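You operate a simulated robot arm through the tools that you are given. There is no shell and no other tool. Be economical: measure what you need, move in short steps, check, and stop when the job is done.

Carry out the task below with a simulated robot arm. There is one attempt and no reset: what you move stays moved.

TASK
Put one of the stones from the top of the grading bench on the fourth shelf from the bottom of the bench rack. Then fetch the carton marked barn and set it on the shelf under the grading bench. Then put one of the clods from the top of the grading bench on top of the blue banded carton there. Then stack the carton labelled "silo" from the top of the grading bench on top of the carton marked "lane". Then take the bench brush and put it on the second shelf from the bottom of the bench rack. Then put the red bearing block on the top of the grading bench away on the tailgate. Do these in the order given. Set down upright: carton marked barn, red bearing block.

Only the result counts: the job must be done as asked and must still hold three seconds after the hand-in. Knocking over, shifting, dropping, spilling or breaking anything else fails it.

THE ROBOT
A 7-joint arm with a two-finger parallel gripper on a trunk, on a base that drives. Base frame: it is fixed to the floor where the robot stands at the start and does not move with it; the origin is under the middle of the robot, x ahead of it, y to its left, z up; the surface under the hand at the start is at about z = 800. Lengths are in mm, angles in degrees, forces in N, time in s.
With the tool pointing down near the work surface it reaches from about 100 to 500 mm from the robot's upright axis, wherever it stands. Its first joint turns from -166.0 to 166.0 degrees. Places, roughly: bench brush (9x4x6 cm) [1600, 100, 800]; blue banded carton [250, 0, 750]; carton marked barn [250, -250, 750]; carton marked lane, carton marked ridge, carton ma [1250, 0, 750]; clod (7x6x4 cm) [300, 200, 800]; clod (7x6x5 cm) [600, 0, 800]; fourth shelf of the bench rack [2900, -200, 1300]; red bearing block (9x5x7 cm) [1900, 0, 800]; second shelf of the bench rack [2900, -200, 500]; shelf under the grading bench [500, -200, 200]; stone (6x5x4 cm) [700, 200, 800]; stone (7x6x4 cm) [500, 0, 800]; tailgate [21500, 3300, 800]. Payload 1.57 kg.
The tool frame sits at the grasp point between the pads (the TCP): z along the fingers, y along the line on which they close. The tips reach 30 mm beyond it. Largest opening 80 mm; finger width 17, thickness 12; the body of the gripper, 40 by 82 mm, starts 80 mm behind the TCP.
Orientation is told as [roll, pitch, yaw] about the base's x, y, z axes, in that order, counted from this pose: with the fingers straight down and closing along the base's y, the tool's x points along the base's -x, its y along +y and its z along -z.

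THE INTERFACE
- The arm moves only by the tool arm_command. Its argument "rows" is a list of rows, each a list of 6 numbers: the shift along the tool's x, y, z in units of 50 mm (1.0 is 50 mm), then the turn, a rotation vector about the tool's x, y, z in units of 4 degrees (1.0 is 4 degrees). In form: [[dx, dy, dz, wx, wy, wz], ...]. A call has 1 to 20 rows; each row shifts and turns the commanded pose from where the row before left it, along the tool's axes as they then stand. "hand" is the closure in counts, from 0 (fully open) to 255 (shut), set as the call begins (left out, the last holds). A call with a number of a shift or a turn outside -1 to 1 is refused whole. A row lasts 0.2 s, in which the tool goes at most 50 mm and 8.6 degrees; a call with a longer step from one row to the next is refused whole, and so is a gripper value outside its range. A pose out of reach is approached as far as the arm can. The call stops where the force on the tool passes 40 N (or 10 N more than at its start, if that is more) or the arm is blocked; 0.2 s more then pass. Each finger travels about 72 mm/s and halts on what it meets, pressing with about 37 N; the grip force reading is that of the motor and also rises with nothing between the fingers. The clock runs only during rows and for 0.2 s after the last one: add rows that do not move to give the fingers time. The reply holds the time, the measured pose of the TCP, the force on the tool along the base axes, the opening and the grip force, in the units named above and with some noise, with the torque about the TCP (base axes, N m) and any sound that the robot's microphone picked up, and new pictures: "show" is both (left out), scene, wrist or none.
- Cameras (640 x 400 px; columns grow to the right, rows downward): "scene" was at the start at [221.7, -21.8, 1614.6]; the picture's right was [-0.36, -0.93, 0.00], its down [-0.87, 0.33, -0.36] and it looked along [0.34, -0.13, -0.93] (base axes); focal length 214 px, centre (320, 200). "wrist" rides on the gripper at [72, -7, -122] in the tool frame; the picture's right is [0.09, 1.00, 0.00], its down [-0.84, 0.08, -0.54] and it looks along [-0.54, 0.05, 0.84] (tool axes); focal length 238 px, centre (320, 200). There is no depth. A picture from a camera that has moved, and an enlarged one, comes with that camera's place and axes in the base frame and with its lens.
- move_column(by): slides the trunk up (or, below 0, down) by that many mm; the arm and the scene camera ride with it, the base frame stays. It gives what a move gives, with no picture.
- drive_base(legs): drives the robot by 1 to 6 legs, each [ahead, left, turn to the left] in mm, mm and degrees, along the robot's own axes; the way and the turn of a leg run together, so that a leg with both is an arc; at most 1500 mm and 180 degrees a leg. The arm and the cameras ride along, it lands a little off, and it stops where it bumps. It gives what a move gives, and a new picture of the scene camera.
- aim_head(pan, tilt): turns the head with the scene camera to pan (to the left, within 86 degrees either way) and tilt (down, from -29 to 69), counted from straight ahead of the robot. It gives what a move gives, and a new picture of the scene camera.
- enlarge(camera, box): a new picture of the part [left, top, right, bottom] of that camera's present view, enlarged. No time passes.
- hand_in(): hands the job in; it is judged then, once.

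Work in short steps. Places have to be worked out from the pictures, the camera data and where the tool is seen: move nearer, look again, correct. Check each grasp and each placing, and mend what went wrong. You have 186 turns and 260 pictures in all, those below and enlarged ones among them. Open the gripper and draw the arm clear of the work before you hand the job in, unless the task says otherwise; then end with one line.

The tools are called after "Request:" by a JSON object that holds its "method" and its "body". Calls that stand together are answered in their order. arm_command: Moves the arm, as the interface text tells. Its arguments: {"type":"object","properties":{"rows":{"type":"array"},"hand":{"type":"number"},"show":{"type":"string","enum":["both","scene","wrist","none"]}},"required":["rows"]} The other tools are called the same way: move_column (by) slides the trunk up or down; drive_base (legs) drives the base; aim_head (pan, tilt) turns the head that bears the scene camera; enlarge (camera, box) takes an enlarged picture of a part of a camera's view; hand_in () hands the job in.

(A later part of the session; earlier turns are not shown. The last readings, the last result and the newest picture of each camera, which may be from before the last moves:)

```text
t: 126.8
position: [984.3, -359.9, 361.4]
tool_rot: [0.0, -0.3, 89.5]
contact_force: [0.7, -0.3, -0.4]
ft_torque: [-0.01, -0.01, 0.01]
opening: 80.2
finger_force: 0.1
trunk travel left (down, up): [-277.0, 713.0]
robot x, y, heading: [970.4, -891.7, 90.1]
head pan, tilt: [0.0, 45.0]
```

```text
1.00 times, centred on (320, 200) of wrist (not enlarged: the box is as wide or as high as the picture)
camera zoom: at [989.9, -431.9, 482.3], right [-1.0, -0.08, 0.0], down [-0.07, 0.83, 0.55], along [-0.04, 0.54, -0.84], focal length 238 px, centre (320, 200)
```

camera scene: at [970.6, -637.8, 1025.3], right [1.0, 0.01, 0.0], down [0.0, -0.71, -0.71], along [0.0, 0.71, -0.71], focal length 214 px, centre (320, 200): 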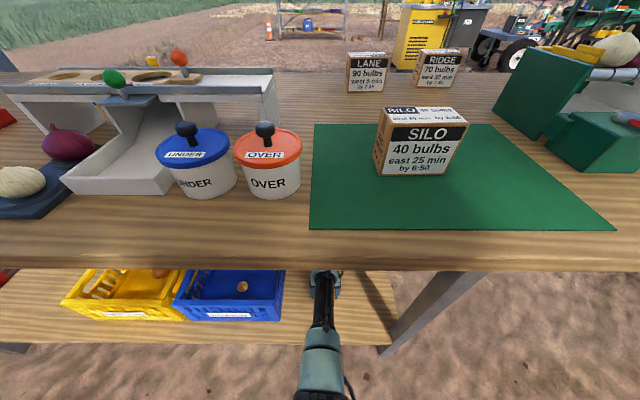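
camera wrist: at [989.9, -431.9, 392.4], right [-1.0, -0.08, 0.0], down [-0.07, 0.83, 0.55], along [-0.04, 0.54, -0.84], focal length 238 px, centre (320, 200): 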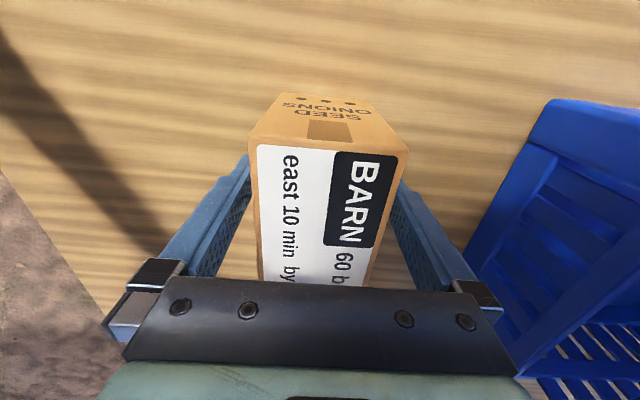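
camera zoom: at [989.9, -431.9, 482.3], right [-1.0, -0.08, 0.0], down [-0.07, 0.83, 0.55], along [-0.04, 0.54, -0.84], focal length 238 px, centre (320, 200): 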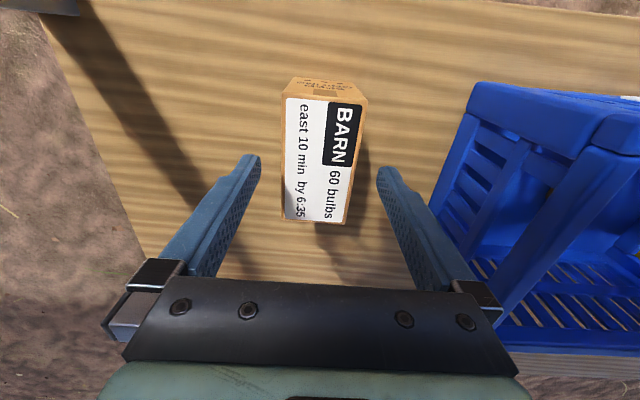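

The barn carton stands well on the shelf. I back out and rise.

Request:
{"method": "drive_base", "body": {"legs": [[-430, 0, 0]]}}

Request:
{"method": "move_column", "body": {"by": 400}}

Request:
{"method": "move_column", "body": {"by": 200}}

Request:
{"method": "arm_command", "body": {"rows": [[0.6, 0, -0.7, 0, 0, 0], [0.6, 0, -0.7, 0, 0, 0], [0.6, 0, -0.7, 0, 0, 0]], "show": "none"}}

Request:
{"method": "drive_base", "body": {"legs": [[0, 560, 0]]}}

```text
t: 129.4
position: [989.9, -797.4, 360.5]
tool_rot: [-0.1, -0.3, 89.1]
contact_force: [-0.2, -1.0, -0.4]
ft_torque: [-0.01, 0.0, 0.0]
opening: 80.2
finger_force: 0.1
trunk travel left (down, up): [-277.0, 713.0]
robot x, y, heading: [975.7, -1322.7, 90.1]
head pan, tilt: [0.0, 45.0]
camera scene: at [973.2, -1075.1, 1045.1], right [1.0, 0.0, 0.0], down [0.0, -0.71, -0.71], along [0.0, 0.71, -0.71], focal length 214 px, centre (320, 200)
```

scene: 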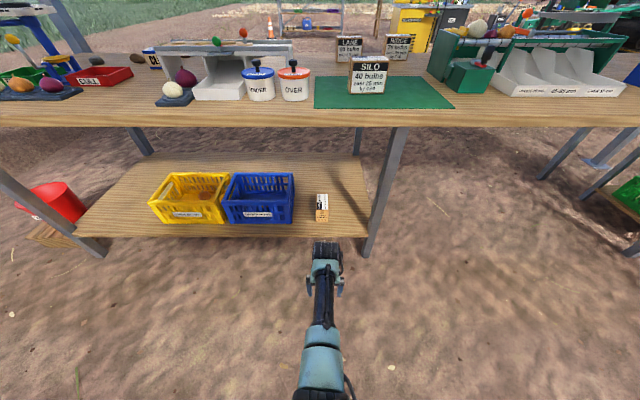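

```text
t: 133.3
position: [988.4, -795.9, 760.9]
tool_rot: [0.1, -0.3, 89.1]
contact_force: [0.1, -0.2, 0.3]
ft_torque: [0.0, -0.02, -0.01]
opening: 80.0
finger_force: 0.1
trunk travel left (down, up): [-677.0, 313.0]
robot x, y, heading: [970.7, -1323.9, 90.1]
head pan, tilt: [0.0, 45.0]
```

```text
t: 135.4
position: [987.6, -795.5, 960.4]
tool_rot: [-0.1, -0.3, 89.1]
contact_force: [-0.5, -0.2, -0.4]
ft_torque: [0.01, 0.01, -0.04]
opening: 80.0
finger_force: 0.0
trunk travel left (down, up): [-877.0, 113.0]
robot x, y, heading: [975.4, -1323.6, 90.0]
head pan, tilt: [0.0, 45.0]
```

```text
t: 136.2
position: [985.5, -886.7, 1065.5]
tool_rot: [0.0, -0.3, 89.0]
contact_force: [-0.7, -0.8, -0.4]
ft_torque: [0.01, -0.02, -0.04]
opening: 80.0
finger_force: 0.0
trunk travel left (down, up): [-877.0, 113.0]
robot x, y, heading: [975.2, -1330.3, 90.1]
head pan, tilt: [0.0, 45.0]
```

```text
t: 139.4
position: [433.7, -885.6, 1065.3]
tool_rot: [0.1, -0.3, 89.3]
contact_force: [0.9, 0.2, 0.3]
ft_torque: [-0.01, -0.01, 0.02]
opening: 80.1
finger_force: 0.0
trunk travel left (down, up): [-877.0, 113.0]
robot x, y, heading: [422.9, -1326.4, 90.0]
head pan, tilt: [0.0, 45.0]
camera scene: at [421.8, -1075.8, 1645.1], right [1.0, 0.0, 0.0], down [0.0, -0.71, -0.71], along [0.0, 0.71, -0.71], focal length 214 px, centre (320, 200)
```

scene: 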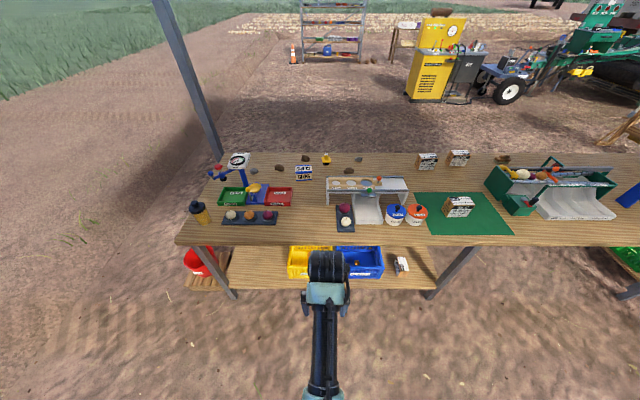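

Barn carton is visible standing on the shelf. Now I fly over the bench to look at the clods and the CLIPS carton.

Request:
{"method": "drive_base", "body": {"legs": [[820, 0, 0]]}}

Request:
{"method": "aim_head", "body": {"pan": 0, "tilt": 69}}

Request:
{"method": "enlarge", "body": {"camera": "wrist", "box": [0, 0, 640, 400]}}

```text
t: 143.8
position: [434.9, -73.7, 1064.3]
tool_rot: [0.0, -0.2, 89.0]
contact_force: [-0.4, -0.1, 0.2]
ft_torque: [-0.05, 0.01, 0.0]
opening: 79.8
finger_force: 0.0
trunk travel left (down, up): [-877.0, 113.0]
robot x, y, heading: [420.5, -513.2, 90.0]
head pan, tilt: [0.0, 45.0]
camera scene: at [422.1, -263.6, 1645.1], right [1.0, 0.0, 0.0], down [0.0, -0.71, -0.71], along [0.0, 0.71, -0.71], focal length 214 px, centre (320, 200)
```

scene: 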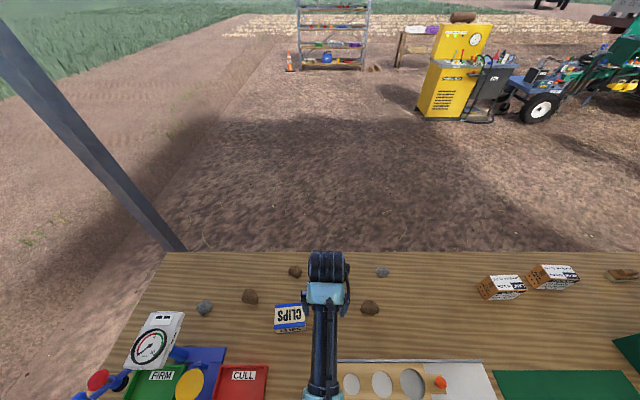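

```text
t: 144.6
position: [433.9, -74.2, 1064.9]
tool_rot: [0.0, -0.4, 89.1]
contact_force: [-0.5, 0.1, 0.1]
ft_torque: [0.02, 0.0, -0.01]
opening: 80.1
finger_force: 0.1
trunk travel left (down, up): [-877.0, 113.0]
robot x, y, heading: [423.0, -516.7, 90.0]
head pan, tilt: [0.0, 68.8]
camera scene: at [422.1, -288.9, 1616.3], right [1.0, 0.0, 0.0], down [0.0, -0.93, -0.36], along [0.0, 0.36, -0.93], focal length 214 px, centre (320, 200)
```

scene: 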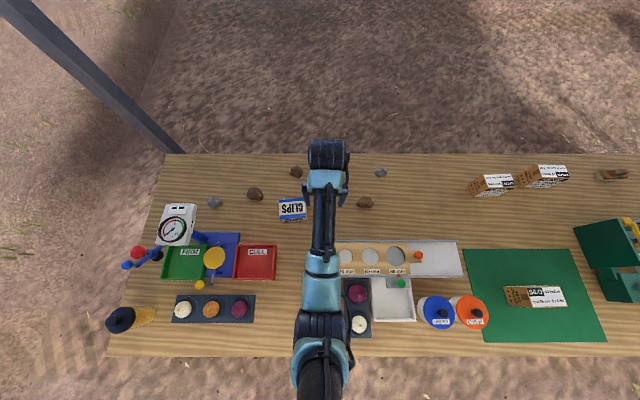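

```text
1.00 times, centred on (320, 200) of wrist (not enlarged: the box is as wide or as high as the picture)
camera zoom: at [439.7, -146.4, 1185.9], right [-1.0, -0.07, 0.0], down [-0.06, 0.84, 0.55], along [-0.04, 0.54, -0.84], focal length 238 px, centre (320, 200)
```

zoom: 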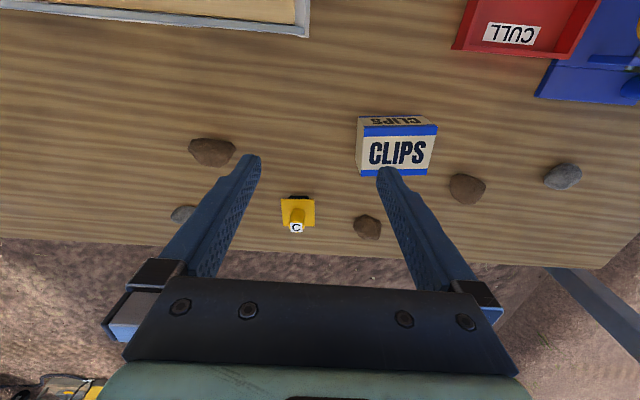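

Clods are near (605,9), (324,143) and (163,46); the CLIPS carton is near (316,-30). I take the flatter one at (324,143): drive over it and lower the trunk.

Request:
{"method": "drive_base", "body": {"legs": [[205, 110, 0]]}}

Request:
{"method": "move_column", "body": {"by": -130}}

Request:
{"method": "enlarge", "body": {"camera": "wrist", "box": [0, 0, 640, 400]}}

```text
t: 146.4
position: [327.8, 132.4, 1066.3]
tool_rot: [0.0, -0.3, 88.8]
contact_force: [-0.5, -0.2, 0.2]
ft_torque: [0.0, 0.01, -0.02]
opening: 79.9
finger_force: 0.0
trunk travel left (down, up): [-877.0, 113.0]
robot x, y, heading: [316.7, -306.0, 89.9]
head pan, tilt: [0.0, 68.8]
camera scene: at [314.9, -82.4, 1616.3], right [1.0, 0.0, 0.0], down [0.0, -0.93, -0.36], along [0.0, 0.36, -0.93], focal length 214 px, centre (320, 200)
```

scene: 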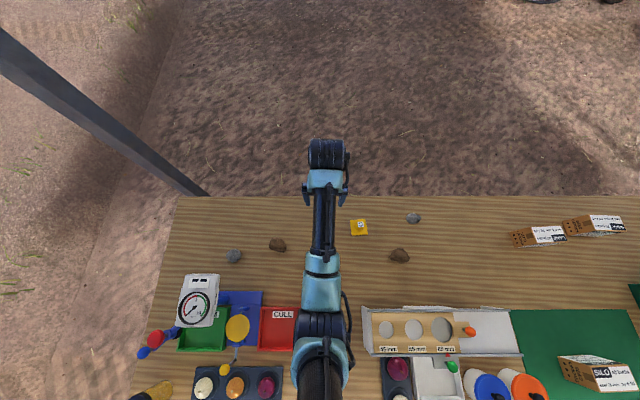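

```text
t: 148.0
position: [327.7, 132.8, 935.9]
tool_rot: [0.0, -0.3, 88.9]
contact_force: [-0.2, -0.1, 0.5]
ft_torque: [0.0, 0.0, 0.01]
opening: 79.9
finger_force: 0.1
trunk travel left (down, up): [-747.0, 243.0]
robot x, y, heading: [314.3, -307.0, 89.9]
head pan, tilt: [0.0, 68.8]
```

```text
1.00 times, centred on (320, 200) of wrist (not enlarged: the box is as wide or as high as the picture)
camera zoom: at [332.6, 60.5, 1055.9], right [-1.0, -0.07, 0.0], down [-0.06, 0.84, 0.55], along [-0.04, 0.54, -0.84], focal length 238 px, centre (320, 200)
```

zoom: 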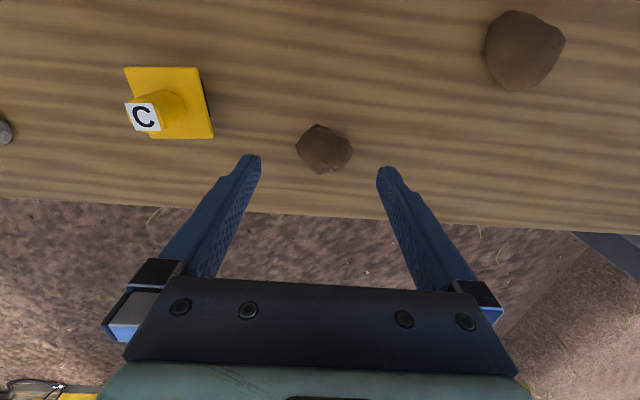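

The clod is at about (321,149); I centre on it and descend to z≈850 to check.

Request:
{"method": "arm_command", "body": {"rows": [[-0.33, 0.13, 0.4, 0, 0, 0], [0, 0, 0.7, 0, 0, 0], [0, 0, 0.6, 0, 0, 0], [0, 0, 0, 0, 0, 0]], "show": "wrist"}}

```text
t: 149.0
position: [321.1, 149.3, 849.7]
tool_rot: [0.0, -0.3, 89.0]
contact_force: [-0.5, 0.6, 0.5]
ft_torque: [0.01, 0.01, -0.01]
opening: 80.0
finger_force: 0.0
trunk travel left (down, up): [-747.0, 243.0]
robot x, y, heading: [311.5, -307.9, 89.9]
head pan, tilt: [0.0, 68.8]
camera wrist: at [326.9, 77.4, 971.0], right [-1.0, -0.07, 0.0], down [-0.06, 0.84, 0.55], along [-0.04, 0.55, -0.84], focal length 238 px, centre (320, 200)
```

wrist: 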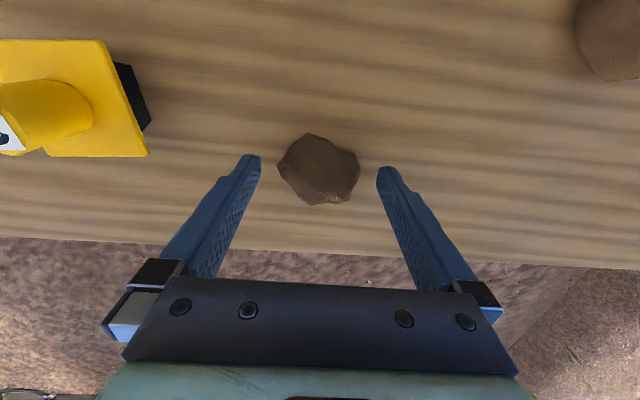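

Centred. Down 18 mm and close.

Request:
{"method": "arm_command", "body": {"rows": [[0, 0, 0.36, 0, 0, 0], [0, 0, 0, 0, 0, 0]], "show": "none"}}

Request:
{"method": "arm_command", "body": {"rows": [[0, 0, 0, 0, 0, 0], [0, 0, 0, 0, 0, 0], [0, 0, 0, 0, 0, 0], [0, 0, 0, 0, 0, 0]], "hand": 255, "show": "wrist"}}

```text
t: 149.6
position: [321.0, 150.0, 832.4]
tool_rot: [-0.1, -0.3, 88.8]
contact_force: [-0.3, 0.2, 0.2]
ft_torque: [-0.01, 0.0, 0.0]
opening: 80.0
finger_force: 0.1
trunk travel left (down, up): [-747.0, 243.0]
robot x, y, heading: [311.7, -304.7, 89.8]
head pan, tilt: [0.0, 68.8]
```

```text
t: 150.6
position: [321.7, 149.5, 831.9]
tool_rot: [0.0, -0.4, 88.9]
contact_force: [-1.7, 0.6, 0.0]
ft_torque: [0.03, 0.04, 0.04]
opening: 61.5
finger_force: 36.7
trunk travel left (down, up): [-747.0, 243.0]
robot x, y, heading: [314.5, -307.6, 89.6]
head pan, tilt: [0.0, 68.8]
camera wrist: at [326.5, 77.4, 953.1], right [-1.0, -0.07, 0.0], down [-0.06, 0.84, 0.55], along [-0.04, 0.54, -0.84], focal length 238 px, centre (320, 200)
```

wrist: 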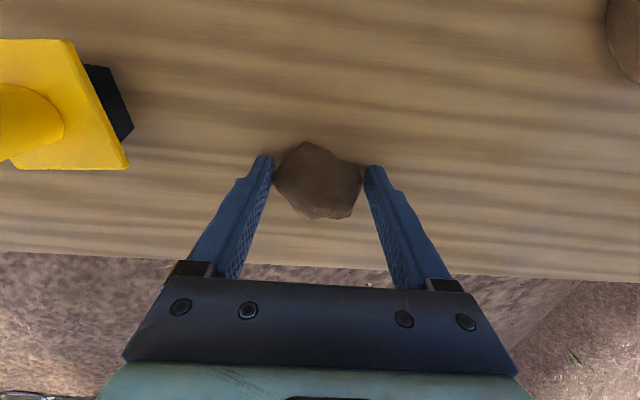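

Gripped at 61.5 mm. I lift and pull back toward the CLIPS carton, then look.

Request:
{"method": "arm_command", "body": {"rows": [[0, 0, -0.6, 0, 0, 0], [0, 0, -0.9, 0, 0, 0], [0, 0, -0.9, 0, 0, 0], [0, 0, -0.9, 0, 0, 0], [0, 0, 0, 0, 0, 0]], "show": "none"}}

Request:
{"method": "drive_base", "body": {"legs": [[-170, 0, 0]]}}

Request:
{"method": "enlarge", "body": {"camera": "wrist", "box": [0, 0, 640, 400]}}

```text
t: 151.8
position: [319.3, 149.0, 961.9]
tool_rot: [0.0, -0.3, 89.0]
contact_force: [0.6, 0.7, -1.5]
ft_torque: [-0.01, 0.01, 0.02]
opening: 61.3
finger_force: 36.9
out of reach, approached as far as the arm can: row 4
trunk travel left (down, up): [-747.0, 243.0]
robot x, y, heading: [316.9, -308.5, 90.0]
head pan, tilt: [0.0, 68.8]
```

```text
t: 153.2
position: [319.4, -20.4, 962.3]
tool_rot: [0.0, -0.2, 88.7]
contact_force: [-0.1, -0.4, -1.5]
ft_torque: [0.01, -0.02, -0.02]
opening: 61.3
finger_force: 37.0
trunk travel left (down, up): [-747.0, 243.0]
robot x, y, heading: [311.2, -478.2, 89.4]
head pan, tilt: [0.0, 68.8]
camera scene: at [314.6, -252.2, 1486.3], right [1.0, -0.01, 0.0], down [-0.01, -0.93, -0.36], along [0.0, 0.36, -0.93], focal length 214 px, centre (320, 200)
```

scene: 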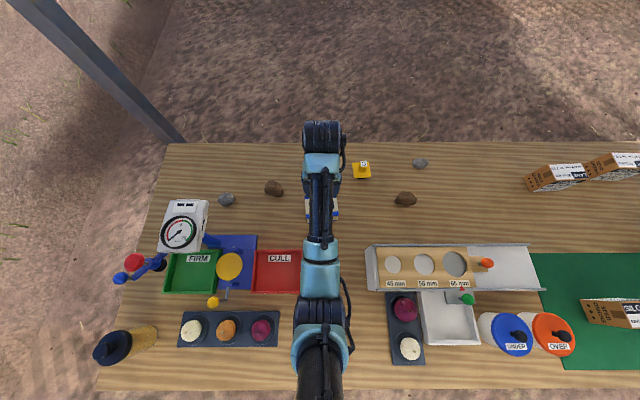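

```text
1.00 times, centred on (320, 200) of wrist (not enlarged: the box is as wide or as high as the picture)
camera zoom: at [324.3, -93.7, 1083.9], right [-1.0, -0.07, 0.0], down [-0.06, 0.84, 0.55], along [-0.04, 0.55, -0.84], focal length 238 px, centre (320, 200)
```

zoom: 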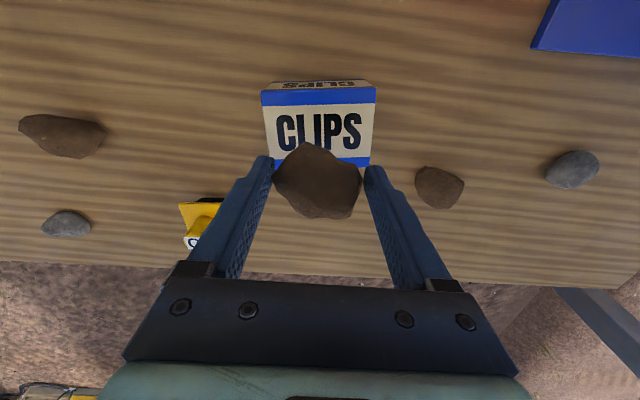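

The clod is right above the CLIPS carton's middle (≈(319,-22), top z≈850). I lower by trunk.

Request:
{"method": "move_column", "body": {"by": -55}}

Request:
{"method": "enlarge", "body": {"camera": "wrist", "box": [160, 50, 480, 250]}}

```text
t: 154.2
position: [320.6, -21.2, 907.9]
tool_rot: [0.0, -0.3, 88.7]
contact_force: [0.2, 0.2, -1.8]
ft_torque: [0.02, -0.05, 0.0]
opening: 61.4
finger_force: 36.6
trunk travel left (down, up): [-692.0, 298.0]
robot x, y, heading: [317.3, -472.8, 89.8]
head pan, tilt: [0.0, 68.8]
```

```text
2.00 times, centred on (320, 150) of wrist
camera zoom: at [324.3, -93.5, 1028.7], right [-1.0, -0.07, 0.0], down [-0.06, 0.84, 0.55], along [-0.04, 0.54, -0.84], focal length 477 px, centre (320, 300)
```

zoom: 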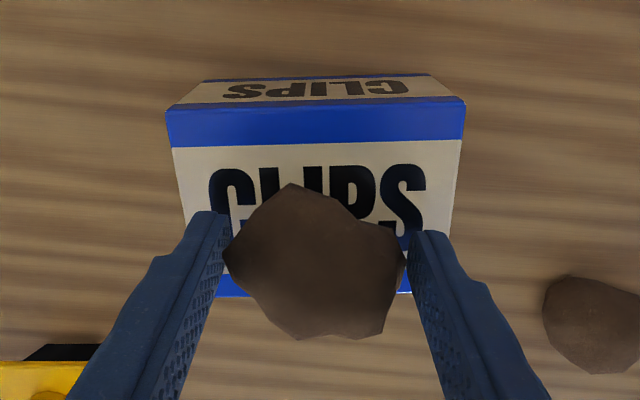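

Refined: carton top z≈872, centre y≈-30. I shift 9 mm back and lower a few mm.

Request:
{"method": "arm_command", "body": {"rows": [[0.18, 0, 0, 0, 0, 0], [0, 0, 0, 0, 0, 0]], "show": "none"}}

Request:
{"method": "move_column", "body": {"by": -3}}

```text
t: 154.8
position: [319.5, -30.5, 907.3]
tool_rot: [0.1, -0.3, 88.7]
contact_force: [0.2, 1.1, -1.7]
ft_torque: [-0.02, -0.02, 0.02]
opening: 61.1
finger_force: 36.9
trunk travel left (down, up): [-692.0, 298.0]
robot x, y, heading: [314.2, -476.7, 89.5]
head pan, tilt: [0.0, 68.8]
```

```text
t: 155.3
position: [320.6, -29.3, 904.0]
tool_rot: [0.0, -0.3, 88.7]
contact_force: [-0.2, 0.3, -1.6]
ft_torque: [0.02, 0.0, 0.02]
opening: 61.1
finger_force: 36.7
trunk travel left (down, up): [-689.0, 301.0]
robot x, y, heading: [312.7, -477.7, 89.8]
head pan, tilt: [0.0, 68.8]
```

Request:
{"method": "move_column", "body": {"by": -3}}

Request:
{"method": "enlarge", "body": {"camera": "wrist", "box": [160, 50, 480, 250]}}

```text
t: 155.8
position: [320.2, -31.3, 902.4]
tool_rot: [0.0, -0.3, 88.8]
contact_force: [0.9, 0.4, -1.0]
ft_torque: [0.02, -0.02, -0.02]
opening: 61.1
finger_force: 37.4
trunk travel left (down, up): [-686.0, 304.0]
robot x, y, heading: [315.4, -476.0, 89.9]
head pan, tilt: [0.0, 68.8]
```

```text
2.00 times, centred on (320, 150) of wrist
camera zoom: at [324.5, -102.7, 1022.7], right [-1.0, -0.07, 0.0], down [-0.06, 0.84, 0.55], along [-0.04, 0.54, -0.84], focal length 477 px, centre (320, 300)
```

zoom: 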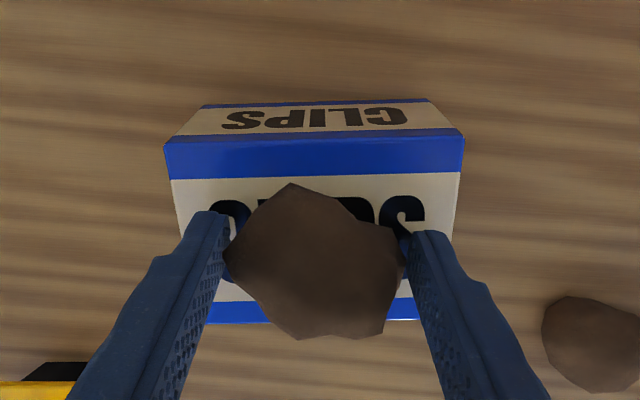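

Aligned. Continuing down in 3 mm steps.

Request:
{"method": "move_column", "body": {"by": -3}}

Request:
{"method": "move_column", "body": {"by": -2}}

```text
t: 156.3
position: [319.5, -31.1, 899.7]
tool_rot: [-0.1, -0.3, 88.7]
contact_force: [-0.4, 0.5, -1.9]
ft_torque: [-0.02, 0.0, 0.01]
opening: 61.2
finger_force: 37.2
trunk travel left (down, up): [-683.0, 307.0]
robot x, y, heading: [314.6, -477.9, 89.9]
head pan, tilt: [0.0, 68.8]
```

```text
t: 156.9
position: [319.4, -30.7, 897.9]
tool_rot: [-0.1, -0.3, 88.7]
contact_force: [-0.3, -0.7, 5.4]
ft_torque: [-0.06, 0.21, 0.07]
opening: 61.3
finger_force: 36.6
trunk travel left (down, up): [-681.0, 309.0]
robot x, y, heading: [311.5, -480.4, 89.7]
head pan, tilt: [0.0, 68.8]
```

Contact (≈7 N). I open.

Request:
{"method": "arm_command", "body": {"rows": [[0, 0, 0, 0, 0, 0], [0, 0, 0, 0, 0, 0], [0, 0, 0, 0, 0, 0]], "hand": 0, "show": "wrist"}}

Request:
{"method": "move_column", "body": {"by": 100}}

Request:
{"method": "enlarge", "body": {"camera": "wrist", "box": [160, 50, 480, 250]}}

```text
t: 157.7
position: [319.6, -31.2, 896.0]
tool_rot: [0.0, -0.3, 88.7]
contact_force: [0.6, 0.5, 0.3]
ft_torque: [-0.01, -0.02, -0.03]
opening: 79.9
finger_force: 0.2
trunk travel left (down, up): [-681.0, 309.0]
robot x, y, heading: [312.4, -476.6, 89.7]
head pan, tilt: [0.0, 68.8]
camera wrist: at [324.5, -102.8, 1017.7], right [-1.0, -0.07, 0.0], down [-0.06, 0.84, 0.55], along [-0.04, 0.54, -0.84], focal length 238 px, centre (320, 200)
```

wrist: 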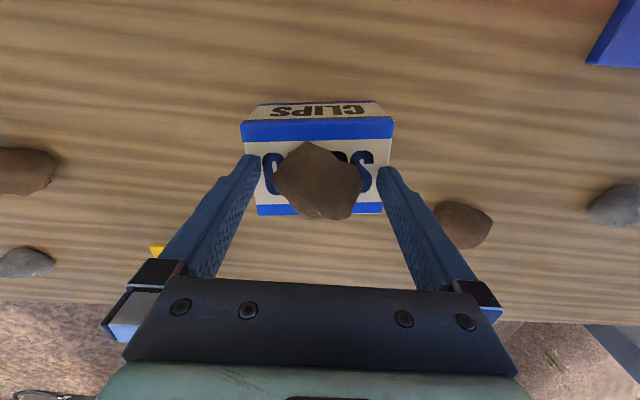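

```text
t: 159.0
position: [320.6, -31.2, 996.5]
tool_rot: [0.0, -0.3, 88.8]
contact_force: [0.2, -0.7, 0.3]
ft_torque: [0.02, 0.04, 0.0]
opening: 80.0
finger_force: 0.2
trunk travel left (down, up): [-781.0, 209.0]
robot x, y, heading: [316.8, -477.2, 89.8]
head pan, tilt: [0.0, 68.8]
```

```text
2.00 times, centred on (320, 150) of wrist
camera zoom: at [324.5, -102.7, 1117.7], right [-1.0, -0.07, 0.0], down [-0.06, 0.84, 0.55], along [-0.04, 0.54, -0.84], focal length 477 px, centre (320, 300)
```

zoom: 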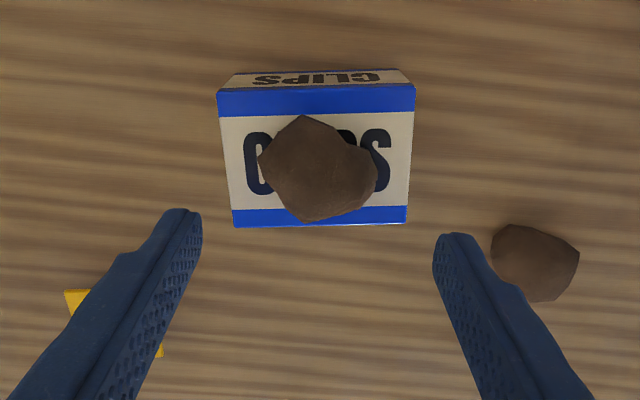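

The clod rests squarely on the CLIPS carton. Next the silo carton: I raise, turn to heading 0, and fly to it at about (1083,-327).

Request:
{"method": "move_column", "body": {"by": 120}}

Request:
{"method": "drive_base", "body": {"legs": [[0, 0, -89.7], [250, 150, 0]]}}

Request:
{"method": "aim_head", "body": {"pan": 0, "tilt": 60}}

Request:
{"method": "enlarge", "body": {"camera": "wrist", "box": [0, 0, 640, 400]}}

```text
t: 160.5
position: [319.5, -30.2, 1117.3]
tool_rot: [0.1, -0.3, 88.7]
contact_force: [0.2, 0.5, -0.1]
ft_torque: [0.0, 0.02, 0.04]
opening: 80.1
finger_force: 0.0
trunk travel left (down, up): [-901.0, 89.0]
robot x, y, heading: [317.2, -476.3, 89.6]
head pan, tilt: [0.0, 68.8]
```

```text
t: 166.3
position: [1009.1, -331.7, 1116.8]
tool_rot: [0.0, -0.3, -1.4]
contact_force: [-0.1, 0.4, -0.1]
ft_torque: [0.03, 0.01, -0.02]
opening: 79.8
finger_force: 0.0
trunk travel left (down, up): [-901.0, 89.0]
robot x, y, heading: [564.4, -324.4, -0.4]
head pan, tilt: [0.0, 68.8]
camera scene: at [789.3, -329.2, 1640.3], right [-0.01, -1.0, 0.0], down [-0.93, 0.01, -0.36], along [0.36, 0.0, -0.93], focal length 214 px, centre (320, 200)
```

scene: 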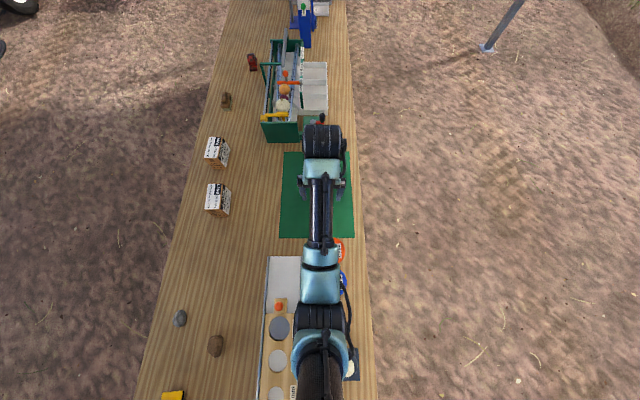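

```text
t: 167.0
position: [1009.5, -332.9, 1116.4]
tool_rot: [0.1, -0.3, -1.3]
contact_force: [-0.7, 0.8, 0.0]
ft_torque: [-0.04, 0.0, 0.0]
opening: 80.0
finger_force: 0.1
trunk travel left (down, up): [-901.0, 89.0]
robot x, y, heading: [565.0, -328.0, -0.3]
head pan, tilt: [0.0, 60.0]
camera scene: at [800.8, -328.8, 1649.5], right [-0.01, -1.0, 0.0], down [-0.87, 0.01, -0.5], along [0.5, 0.0, -0.87], focal length 214 px, centre (320, 200)
```

scene: 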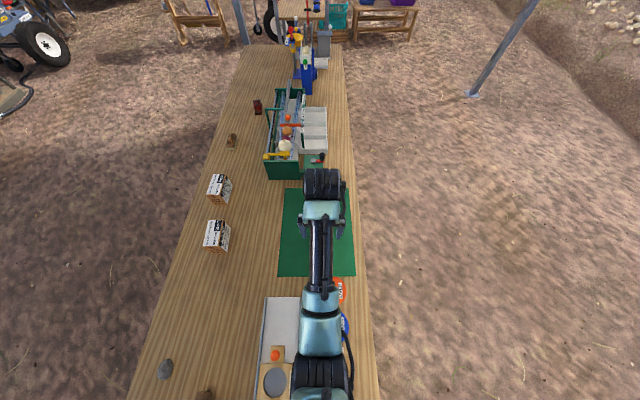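

```text
1.00 times, centred on (320, 200) of wrist (not enlarged: the box is as wide or as high as the picture)
camera zoom: at [936.9, -336.5, 1237.6], right [-0.07, 1.0, 0.0], down [0.84, 0.06, 0.55], along [0.54, 0.04, -0.84], focal length 238 px, centre (320, 200)
```

zoom: 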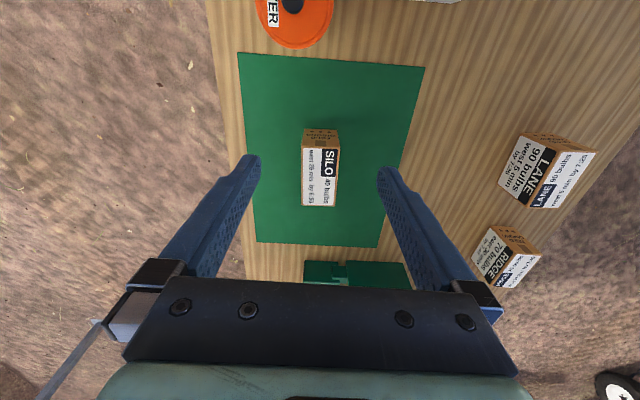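

Silo's top is centred near (1111,-323), aligned with x. I move over it and lower.

Request:
{"method": "drive_base", "body": {"legs": [[102, 10, 0.3]]}}

Request:
{"method": "move_column", "body": {"by": -145}}

Request:
{"method": "enlarge", "body": {"camera": "wrist", "box": [0, 0, 640, 400]}}

```text
t: 168.2
position: [1111.5, -320.1, 1116.1]
tool_rot: [0.0, -0.3, -1.1]
contact_force: [-0.4, 0.3, 0.2]
ft_torque: [0.03, -0.06, 0.02]
opening: 80.1
finger_force: 0.0
trunk travel left (down, up): [-901.0, 89.0]
robot x, y, heading: [665.2, -317.4, -0.1]
head pan, tilt: [0.0, 60.0]
camera scene: at [901.8, -318.3, 1649.7], right [0.0, -1.0, 0.0], down [-0.87, 0.0, -0.5], along [0.5, 0.0, -0.87], focal length 214 px, centre (320, 200)
```

scene: 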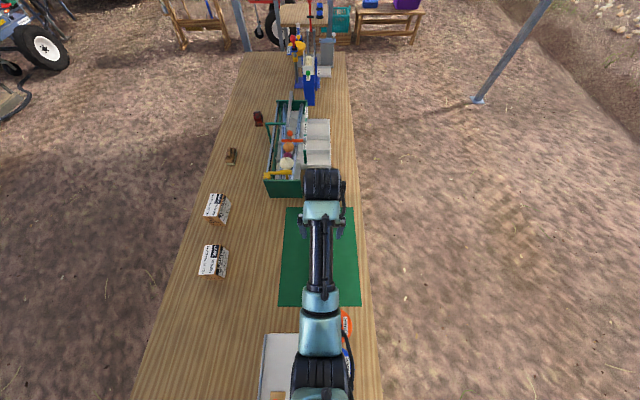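

```text
t: 169.9
position: [1112.1, -320.1, 971.6]
tool_rot: [0.0, -0.3, -1.1]
contact_force: [0.0, 0.3, 0.6]
ft_torque: [0.0, 0.02, 0.01]
opening: 79.9
finger_force: 0.1
trunk travel left (down, up): [-756.0, 234.0]
robot x, y, heading: [667.1, -320.3, 0.0]
head pan, tilt: [0.0, 60.0]
```

```text
1.00 times, centred on (320, 200) of wrist (not enlarged: the box is as wide or as high as the picture)
camera zoom: at [1038.5, -325.1, 1092.8], right [-0.07, 1.0, 0.0], down [0.84, 0.06, 0.55], along [0.54, 0.04, -0.84], focal length 238 px, centre (320, 200)
```

zoom: 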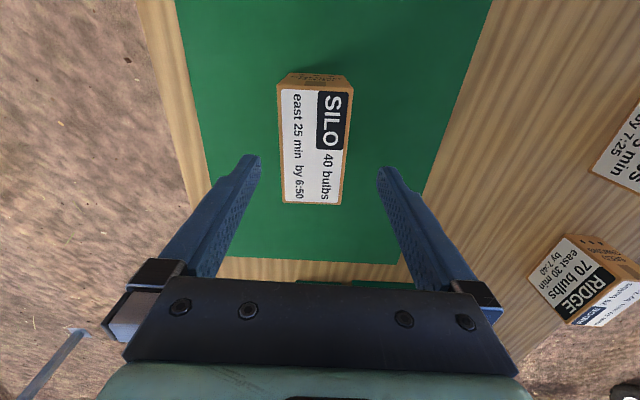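

Centred; I descend to TCP z≈853.

Request:
{"method": "arm_command", "body": {"rows": [[0, -0.1, 0.8, 0, 0, 0], [0, 0, 0.8, 0, 0, 0], [0, 0, 0.77, 0, 0, 0], [0, 0, 0, 0, 0, 0]], "show": "wrist"}}

```text
t: 170.9
position: [1114.6, -326.1, 853.9]
tool_rot: [0.0, -0.3, -1.2]
contact_force: [-0.3, 0.2, -0.3]
ft_torque: [0.0, 0.02, 0.01]
opening: 79.8
finger_force: 0.1
trunk travel left (down, up): [-756.0, 234.0]
robot x, y, heading: [665.6, -315.8, -0.1]
head pan, tilt: [0.0, 60.0]
camera wrist: at [1040.9, -330.8, 975.0], right [-0.07, 1.0, 0.0], down [0.83, 0.06, 0.55], along [0.55, 0.04, -0.84], focal length 238 px, centre (320, 200)
```

wrist: 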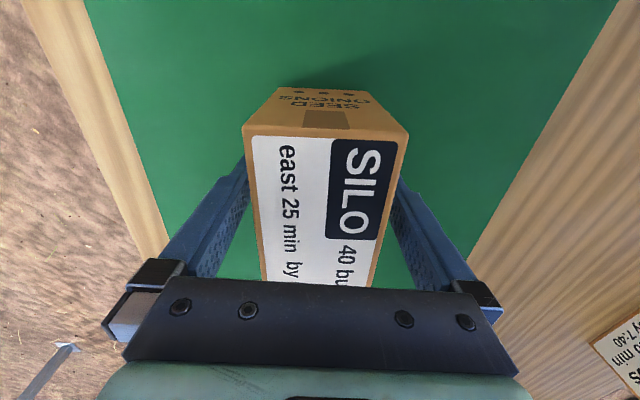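

Both fingers straddle the carton. Close and lift.

Request:
{"method": "arm_command", "body": {"rows": [[0, 0, 0, 0, 0, 0], [0, 0, 0, 0, 0, 0], [0, 0, 0, 0, 0, 0], [0, 0, 0, 0, 0, 0]], "hand": 255, "show": "none"}}

Request:
{"method": "move_column", "body": {"by": 215}}

Request:
{"method": "drive_base", "body": {"legs": [[-110, 250, 0]]}}

Request:
{"method": "enlarge", "body": {"camera": "wrist", "box": [0, 0, 640, 400]}}

```text
t: 171.9
position: [1113.8, -325.4, 853.7]
tool_rot: [0.0, -0.4, -1.1]
contact_force: [0.9, 0.6, 0.0]
ft_torque: [0.04, -0.14, 0.08]
opening: 60.5
finger_force: 37.3
trunk travel left (down, up): [-756.0, 234.0]
robot x, y, heading: [668.6, -316.1, 0.0]
head pan, tilt: [0.0, 60.0]
```

```text
t: 174.2
position: [1114.1, -325.1, 1068.5]
tool_rot: [0.0, -0.3, -1.1]
contact_force: [-0.1, 0.2, -4.3]
ft_torque: [-0.01, 0.04, -0.01]
opening: 60.3
finger_force: 36.9
trunk travel left (down, up): [-971.0, 19.0]
robot x, y, heading: [667.4, -315.6, 0.2]
head pan, tilt: [0.0, 60.0]
```

```text
t: 176.1
position: [1005.7, -73.7, 1068.2]
tool_rot: [0.1, -0.2, -1.6]
contact_force: [-0.6, -0.4, -4.8]
ft_torque: [-0.04, 0.03, 0.0]
opening: 60.5
finger_force: 37.3
trunk travel left (down, up): [-971.0, 19.0]
robot x, y, heading: [555.0, -60.3, -0.4]
head pan, tilt: [0.0, 60.0]
camera scene: at [794.7, -65.5, 1719.4], right [-0.01, -1.0, 0.0], down [-0.87, 0.01, -0.5], along [0.5, 0.0, -0.87], focal length 214 px, centre (320, 200)
```

scene: 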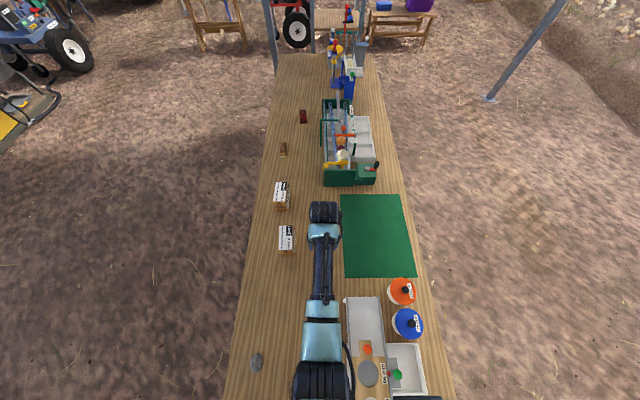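

```text
1.00 times, centred on (320, 200) of wrist (not enlarged: the box is as wide or as high as the picture)
camera zoom: at [932.8, -78.7, 1190.0], right [-0.07, 1.0, 0.0], down [0.84, 0.06, 0.55], along [0.54, 0.04, -0.84], focal length 238 px, centre (320, 200)
```

zoom: 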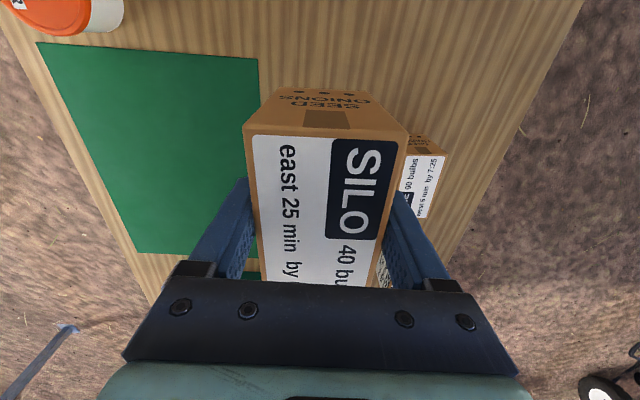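

Silo is lifted. I enlarge the scene around the lane carton to localise it.

Request:
{"method": "enlarge", "body": {"camera": "scene", "box": [240, 165, 340, 265]}}

```text
4.00 times, centred on (290, 215) of scene
camera zoom: at [794.7, -65.5, 1719.4], right [-0.01, -1.0, 0.0], down [-0.87, 0.01, -0.5], along [0.5, 0.0, -0.87], focal length 858 px, centre (440, 140)
```

zoom: 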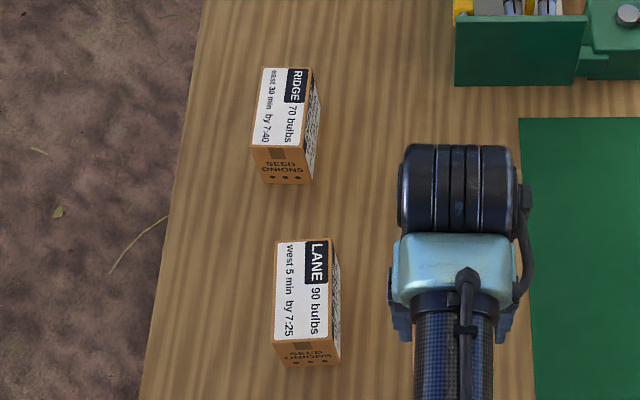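

I enlarge the wrist view of the lane carton too, for its yaw.

Request:
{"method": "enlarge", "body": {"camera": "wrist", "box": [380, 110, 480, 240]}}

```text
3.08 times, centred on (430, 175) of wrist
camera zoom: at [932.8, -78.7, 1190.0], right [-0.07, 1.0, 0.0], down [0.84, 0.06, 0.55], along [0.54, 0.04, -0.84], focal length 733 px, centre (-18, 277)
```

zoom: 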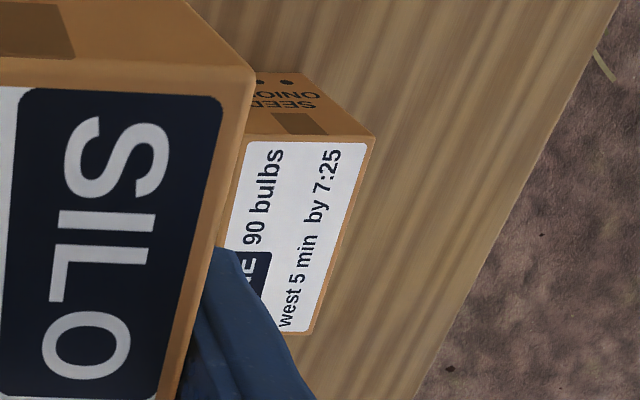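

Lane centre ≈(1096,74.5), yaw ≈+5°. I turn the tool to match and move over it.

Request:
{"method": "arm_command", "body": {"rows": [[0, 0, 0, 0, 0, -0.8], [0, 0, 0, 0, 0, -0.8]], "show": "none"}}

Request:
{"method": "drive_base", "body": {"legs": [[91, 148, 0]]}}

Request:
{"method": "enlarge", "body": {"camera": "wrist", "box": [0, 0, 640, 400]}}

```text
t: 176.7
position: [1006.5, -73.7, 1068.1]
tool_rot: [0.1, -0.2, 5.0]
contact_force: [0.5, -0.6, -3.9]
ft_torque: [0.03, 0.02, -0.02]
opening: 60.6
finger_force: 37.0
trunk travel left (down, up): [-971.0, 19.0]
robot x, y, heading: [556.2, -59.7, -0.6]
head pan, tilt: [0.0, 60.0]
```

```text
t: 178.2
position: [1095.7, 69.1, 1068.4]
tool_rot: [0.0, -0.3, 4.8]
contact_force: [-0.2, -0.4, -4.4]
ft_torque: [0.02, 0.0, -0.01]
opening: 60.5
finger_force: 36.6
trunk travel left (down, up): [-971.0, 19.0]
robot x, y, heading: [648.4, 89.1, -0.4]
head pan, tilt: [0.0, 60.0]
camera scene: at [883.7, 79.2, 1719.6], right [-0.01, -1.0, 0.0], down [-0.87, 0.01, -0.5], along [0.5, 0.0, -0.87], focal length 214 px, centre (320, 200)
```

scene: 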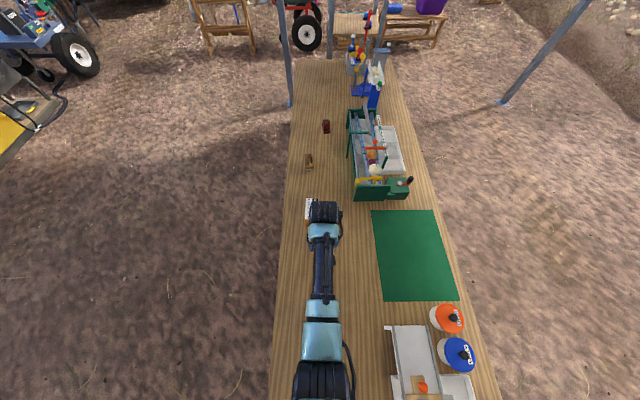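

```text
1.00 times, centred on (320, 200) of wrist (not enlarged: the box is as wide or as high as the picture)
camera zoom: at [1023.7, 57.7, 1190.1], right [-0.17, 0.98, 0.0], down [0.82, 0.15, 0.55], along [0.54, 0.1, -0.84], focal length 238 px, centre (320, 200)
```

zoom: 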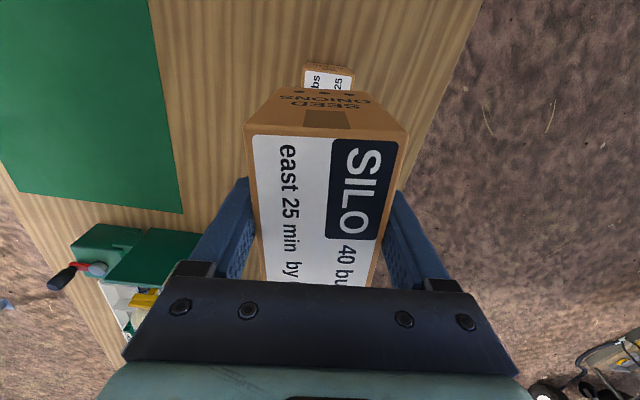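

Small correction (+5 mm x, +7 mm y), then lower to just above.

Request:
{"method": "arm_command", "body": {"rows": [[-0.09, 0.14, 0, 0, 0, 0], [0, 0, 0, 0, 0, 0]], "show": "none"}}

Request:
{"method": "move_column", "body": {"by": -95}}

Request:
{"method": "enlarge", "body": {"camera": "wrist", "box": [220, 20, 420, 145]}}

```text
t: 178.8
position: [1099.9, 78.4, 1067.3]
tool_rot: [0.0, -0.2, 4.9]
contact_force: [0.3, 0.0, -4.2]
ft_torque: [0.0, 0.02, 0.01]
opening: 60.1
finger_force: 37.3
trunk travel left (down, up): [-971.0, 19.0]
robot x, y, heading: [644.9, 86.8, -0.6]
head pan, tilt: [0.0, 60.0]
```

```text
t: 180.1
position: [1099.6, 78.9, 973.9]
tool_rot: [0.0, -0.2, 4.8]
contact_force: [-0.7, 0.5, -3.9]
ft_torque: [0.01, 0.04, 0.0]
opening: 60.5
finger_force: 37.1
trunk travel left (down, up): [-876.0, 114.0]
robot x, y, heading: [648.4, 83.7, -0.7]
head pan, tilt: [0.0, 60.0]
```

```text
3.20 times, centred on (320, 82) of wrist
camera zoom: at [1027.9, 65.8, 1094.8], right [-0.17, 0.98, 0.0], down [0.83, 0.15, 0.55], along [0.54, 0.09, -0.84], focal length 763 px, centre (320, 576)
```

zoom: 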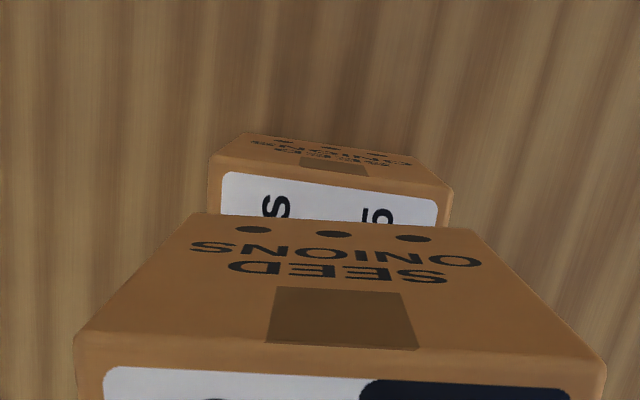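

Very close: the silo should go 6 mm back and turn ~2.5°. I correct and lower.

Request:
{"method": "arm_command", "body": {"rows": [[0.12, 0, 0, 0, 0, 0.6], [0, 0, 0, 0, 0, 0]], "show": "none"}}

Request:
{"method": "move_column", "body": {"by": -16}}

Request:
{"method": "enlarge", "body": {"camera": "wrist", "box": [220, 20, 420, 145]}}

```text
t: 180.7
position: [1093.8, 77.8, 972.9]
tool_rot: [0.0, -0.2, 2.3]
contact_force: [-0.8, 0.3, -3.6]
ft_torque: [-0.01, 0.04, 0.02]
opening: 60.5
finger_force: 37.4
trunk travel left (down, up): [-876.0, 114.0]
robot x, y, heading: [646.9, 87.1, -0.6]
head pan, tilt: [0.0, 60.0]
```

```text
t: 181.3
position: [1093.2, 77.2, 957.7]
tool_rot: [0.0, -0.2, 2.4]
contact_force: [-0.6, -0.1, -4.3]
ft_torque: [0.03, 0.06, -0.02]
opening: 60.6
finger_force: 37.4
trunk travel left (down, up): [-860.0, 130.0]
robot x, y, heading: [647.0, 83.7, -0.3]
head pan, tilt: [0.0, 60.0]
```

```text
3.20 times, centred on (320, 82) of wrist
camera zoom: at [1021.2, 68.1, 1078.3], right [-0.13, 0.99, 0.0], down [0.83, 0.11, 0.55], along [0.54, 0.07, -0.84], focal length 763 px, centre (320, 576)
```

zoom: 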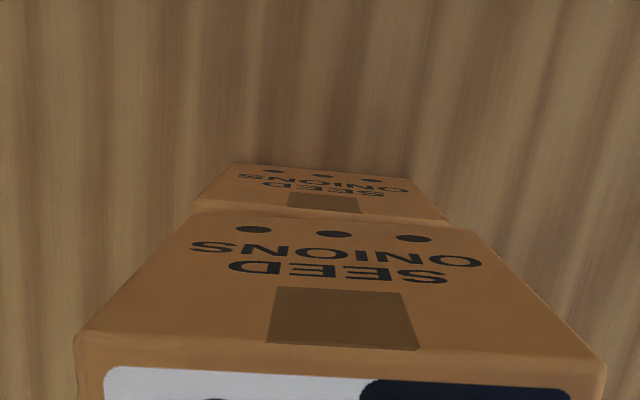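

Aligned now. Lower in small steps.

Request:
{"method": "move_column", "body": {"by": -4}}

Request:
{"method": "move_column", "body": {"by": -3}}

```text
t: 181.9
position: [1093.0, 77.4, 953.5]
tool_rot: [0.1, -0.1, 2.4]
contact_force: [-0.3, -0.2, -4.6]
ft_torque: [0.03, 0.03, 0.01]
opening: 60.5
finger_force: 37.1
trunk travel left (down, up): [-856.0, 134.0]
robot x, y, heading: [646.4, 87.5, -0.7]
head pan, tilt: [0.0, 60.0]
```

```text
t: 182.4
position: [1094.2, 78.6, 950.4]
tool_rot: [-0.1, -0.1, 2.4]
contact_force: [0.1, -0.1, -3.9]
ft_torque: [0.01, 0.04, -0.01]
opening: 60.5
finger_force: 37.0
trunk travel left (down, up): [-853.0, 137.0]
robot x, y, heading: [648.4, 83.6, -0.6]
head pan, tilt: [0.0, 60.0]
```

Request:
{"method": "move_column", "body": {"by": -3}}

Request:
{"method": "move_column", "body": {"by": -2}}

```text
t: 182.9
position: [1093.5, 76.6, 947.3]
tool_rot: [0.1, -0.3, 2.4]
contact_force: [0.1, -0.4, -4.5]
ft_torque: [-0.02, 0.01, 0.0]
opening: 60.9
finger_force: 37.1
trunk travel left (down, up): [-850.0, 140.0]
robot x, y, heading: [650.4, 86.3, -0.6]
head pan, tilt: [0.0, 60.0]
```

```text
t: 183.4
position: [1094.9, 76.0, 946.3]
tool_rot: [0.0, -0.2, 2.4]
contact_force: [0.0, -0.5, -4.8]
ft_torque: [0.04, 0.06, 0.02]
opening: 60.4
finger_force: 36.7
trunk travel left (down, up): [-848.0, 142.0]
robot x, y, heading: [644.8, 88.3, -0.7]
head pan, tilt: [0.0, 60.0]
```

Request:
{"method": "move_column", "body": {"by": -2}}

Request:
{"method": "enlarge", "body": {"camera": "wrist", "box": [220, 20, 420, 145]}}

```text
t: 183.9
position: [1093.3, 76.2, 943.0]
tool_rot: [0.0, -0.2, 2.4]
contact_force: [-0.5, 0.0, -3.8]
ft_torque: [-0.01, 0.05, -0.02]
opening: 60.4
finger_force: 37.3
trunk travel left (down, up): [-846.0, 144.0]
robot x, y, heading: [648.7, 88.0, -0.7]
head pan, tilt: [0.0, 60.0]
```

```text
3.20 times, centred on (320, 82) of wrist
camera zoom: at [1021.2, 68.1, 1064.3], right [-0.13, 0.99, 0.0], down [0.83, 0.11, 0.55], along [0.54, 0.07, -0.84], focal length 763 px, centre (320, 576)
```

zoom: 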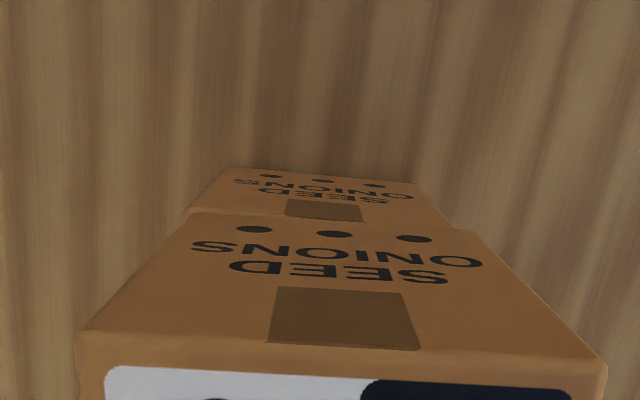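

Nearly touching. Continue.

Request:
{"method": "move_column", "body": {"by": -2}}

Request:
{"method": "move_column", "body": {"by": -2}}

```text
t: 184.5
position: [1093.3, 77.6, 941.6]
tool_rot: [0.0, -0.2, 2.4]
contact_force: [0.7, 0.7, -4.4]
ft_torque: [-0.01, 0.02, 0.05]
opening: 60.4
finger_force: 36.5
trunk travel left (down, up): [-844.0, 146.0]
robot x, y, heading: [647.3, 84.2, -0.5]
head pan, tilt: [0.0, 60.0]
```

```text
t: 185.0
position: [1094.4, 77.7, 941.2]
tool_rot: [0.0, -0.4, 2.4]
contact_force: [-2.1, -0.2, 12.1]
ft_torque: [0.07, 0.86, 0.04]
opening: 60.3
finger_force: 37.2
trunk travel left (down, up): [-842.0, 148.0]
robot x, y, heading: [647.1, 85.2, -0.9]
head pan, tilt: [0.0, 60.0]
```

Contact. I ease up 1 mm, then open.

Request:
{"method": "move_column", "body": {"by": 1}}

Request:
{"method": "arm_command", "body": {"rows": [[0, 0, 0, 0, 0, 0], [0, 0, 0, 0, 0, 0], [0, 0, 0, 0, 0, 0]], "hand": 0, "show": "wrist"}}

```text
t: 185.5
position: [1093.7, 76.4, 941.6]
tool_rot: [0.0, -0.3, 2.4]
contact_force: [0.9, -0.1, 8.5]
ft_torque: [0.07, 0.61, 0.05]
opening: 60.2
finger_force: 37.7
trunk travel left (down, up): [-843.0, 147.0]
robot x, y, heading: [650.2, 87.9, -0.5]
head pan, tilt: [0.0, 60.0]
```

```text
t: 186.3
position: [1093.0, 76.0, 939.9]
tool_rot: [0.0, -0.3, 2.3]
contact_force: [-1.6, 0.4, -0.2]
ft_torque: [-0.01, -0.01, 0.0]
opening: 80.2
finger_force: 0.0
trunk travel left (down, up): [-843.0, 147.0]
robot x, y, heading: [646.7, 82.2, -0.7]
head pan, tilt: [0.0, 60.0]
camera wrist: at [1021.0, 68.1, 1061.4], right [-0.13, 0.99, 0.0], down [0.83, 0.11, 0.55], along [0.54, 0.07, -0.84], focal length 238 px, centre (320, 200)
```

wrist: 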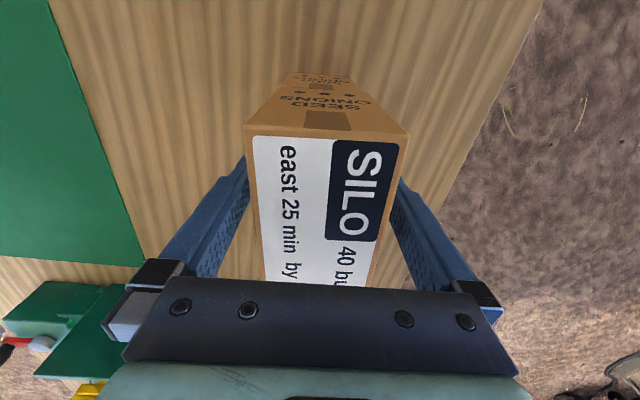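

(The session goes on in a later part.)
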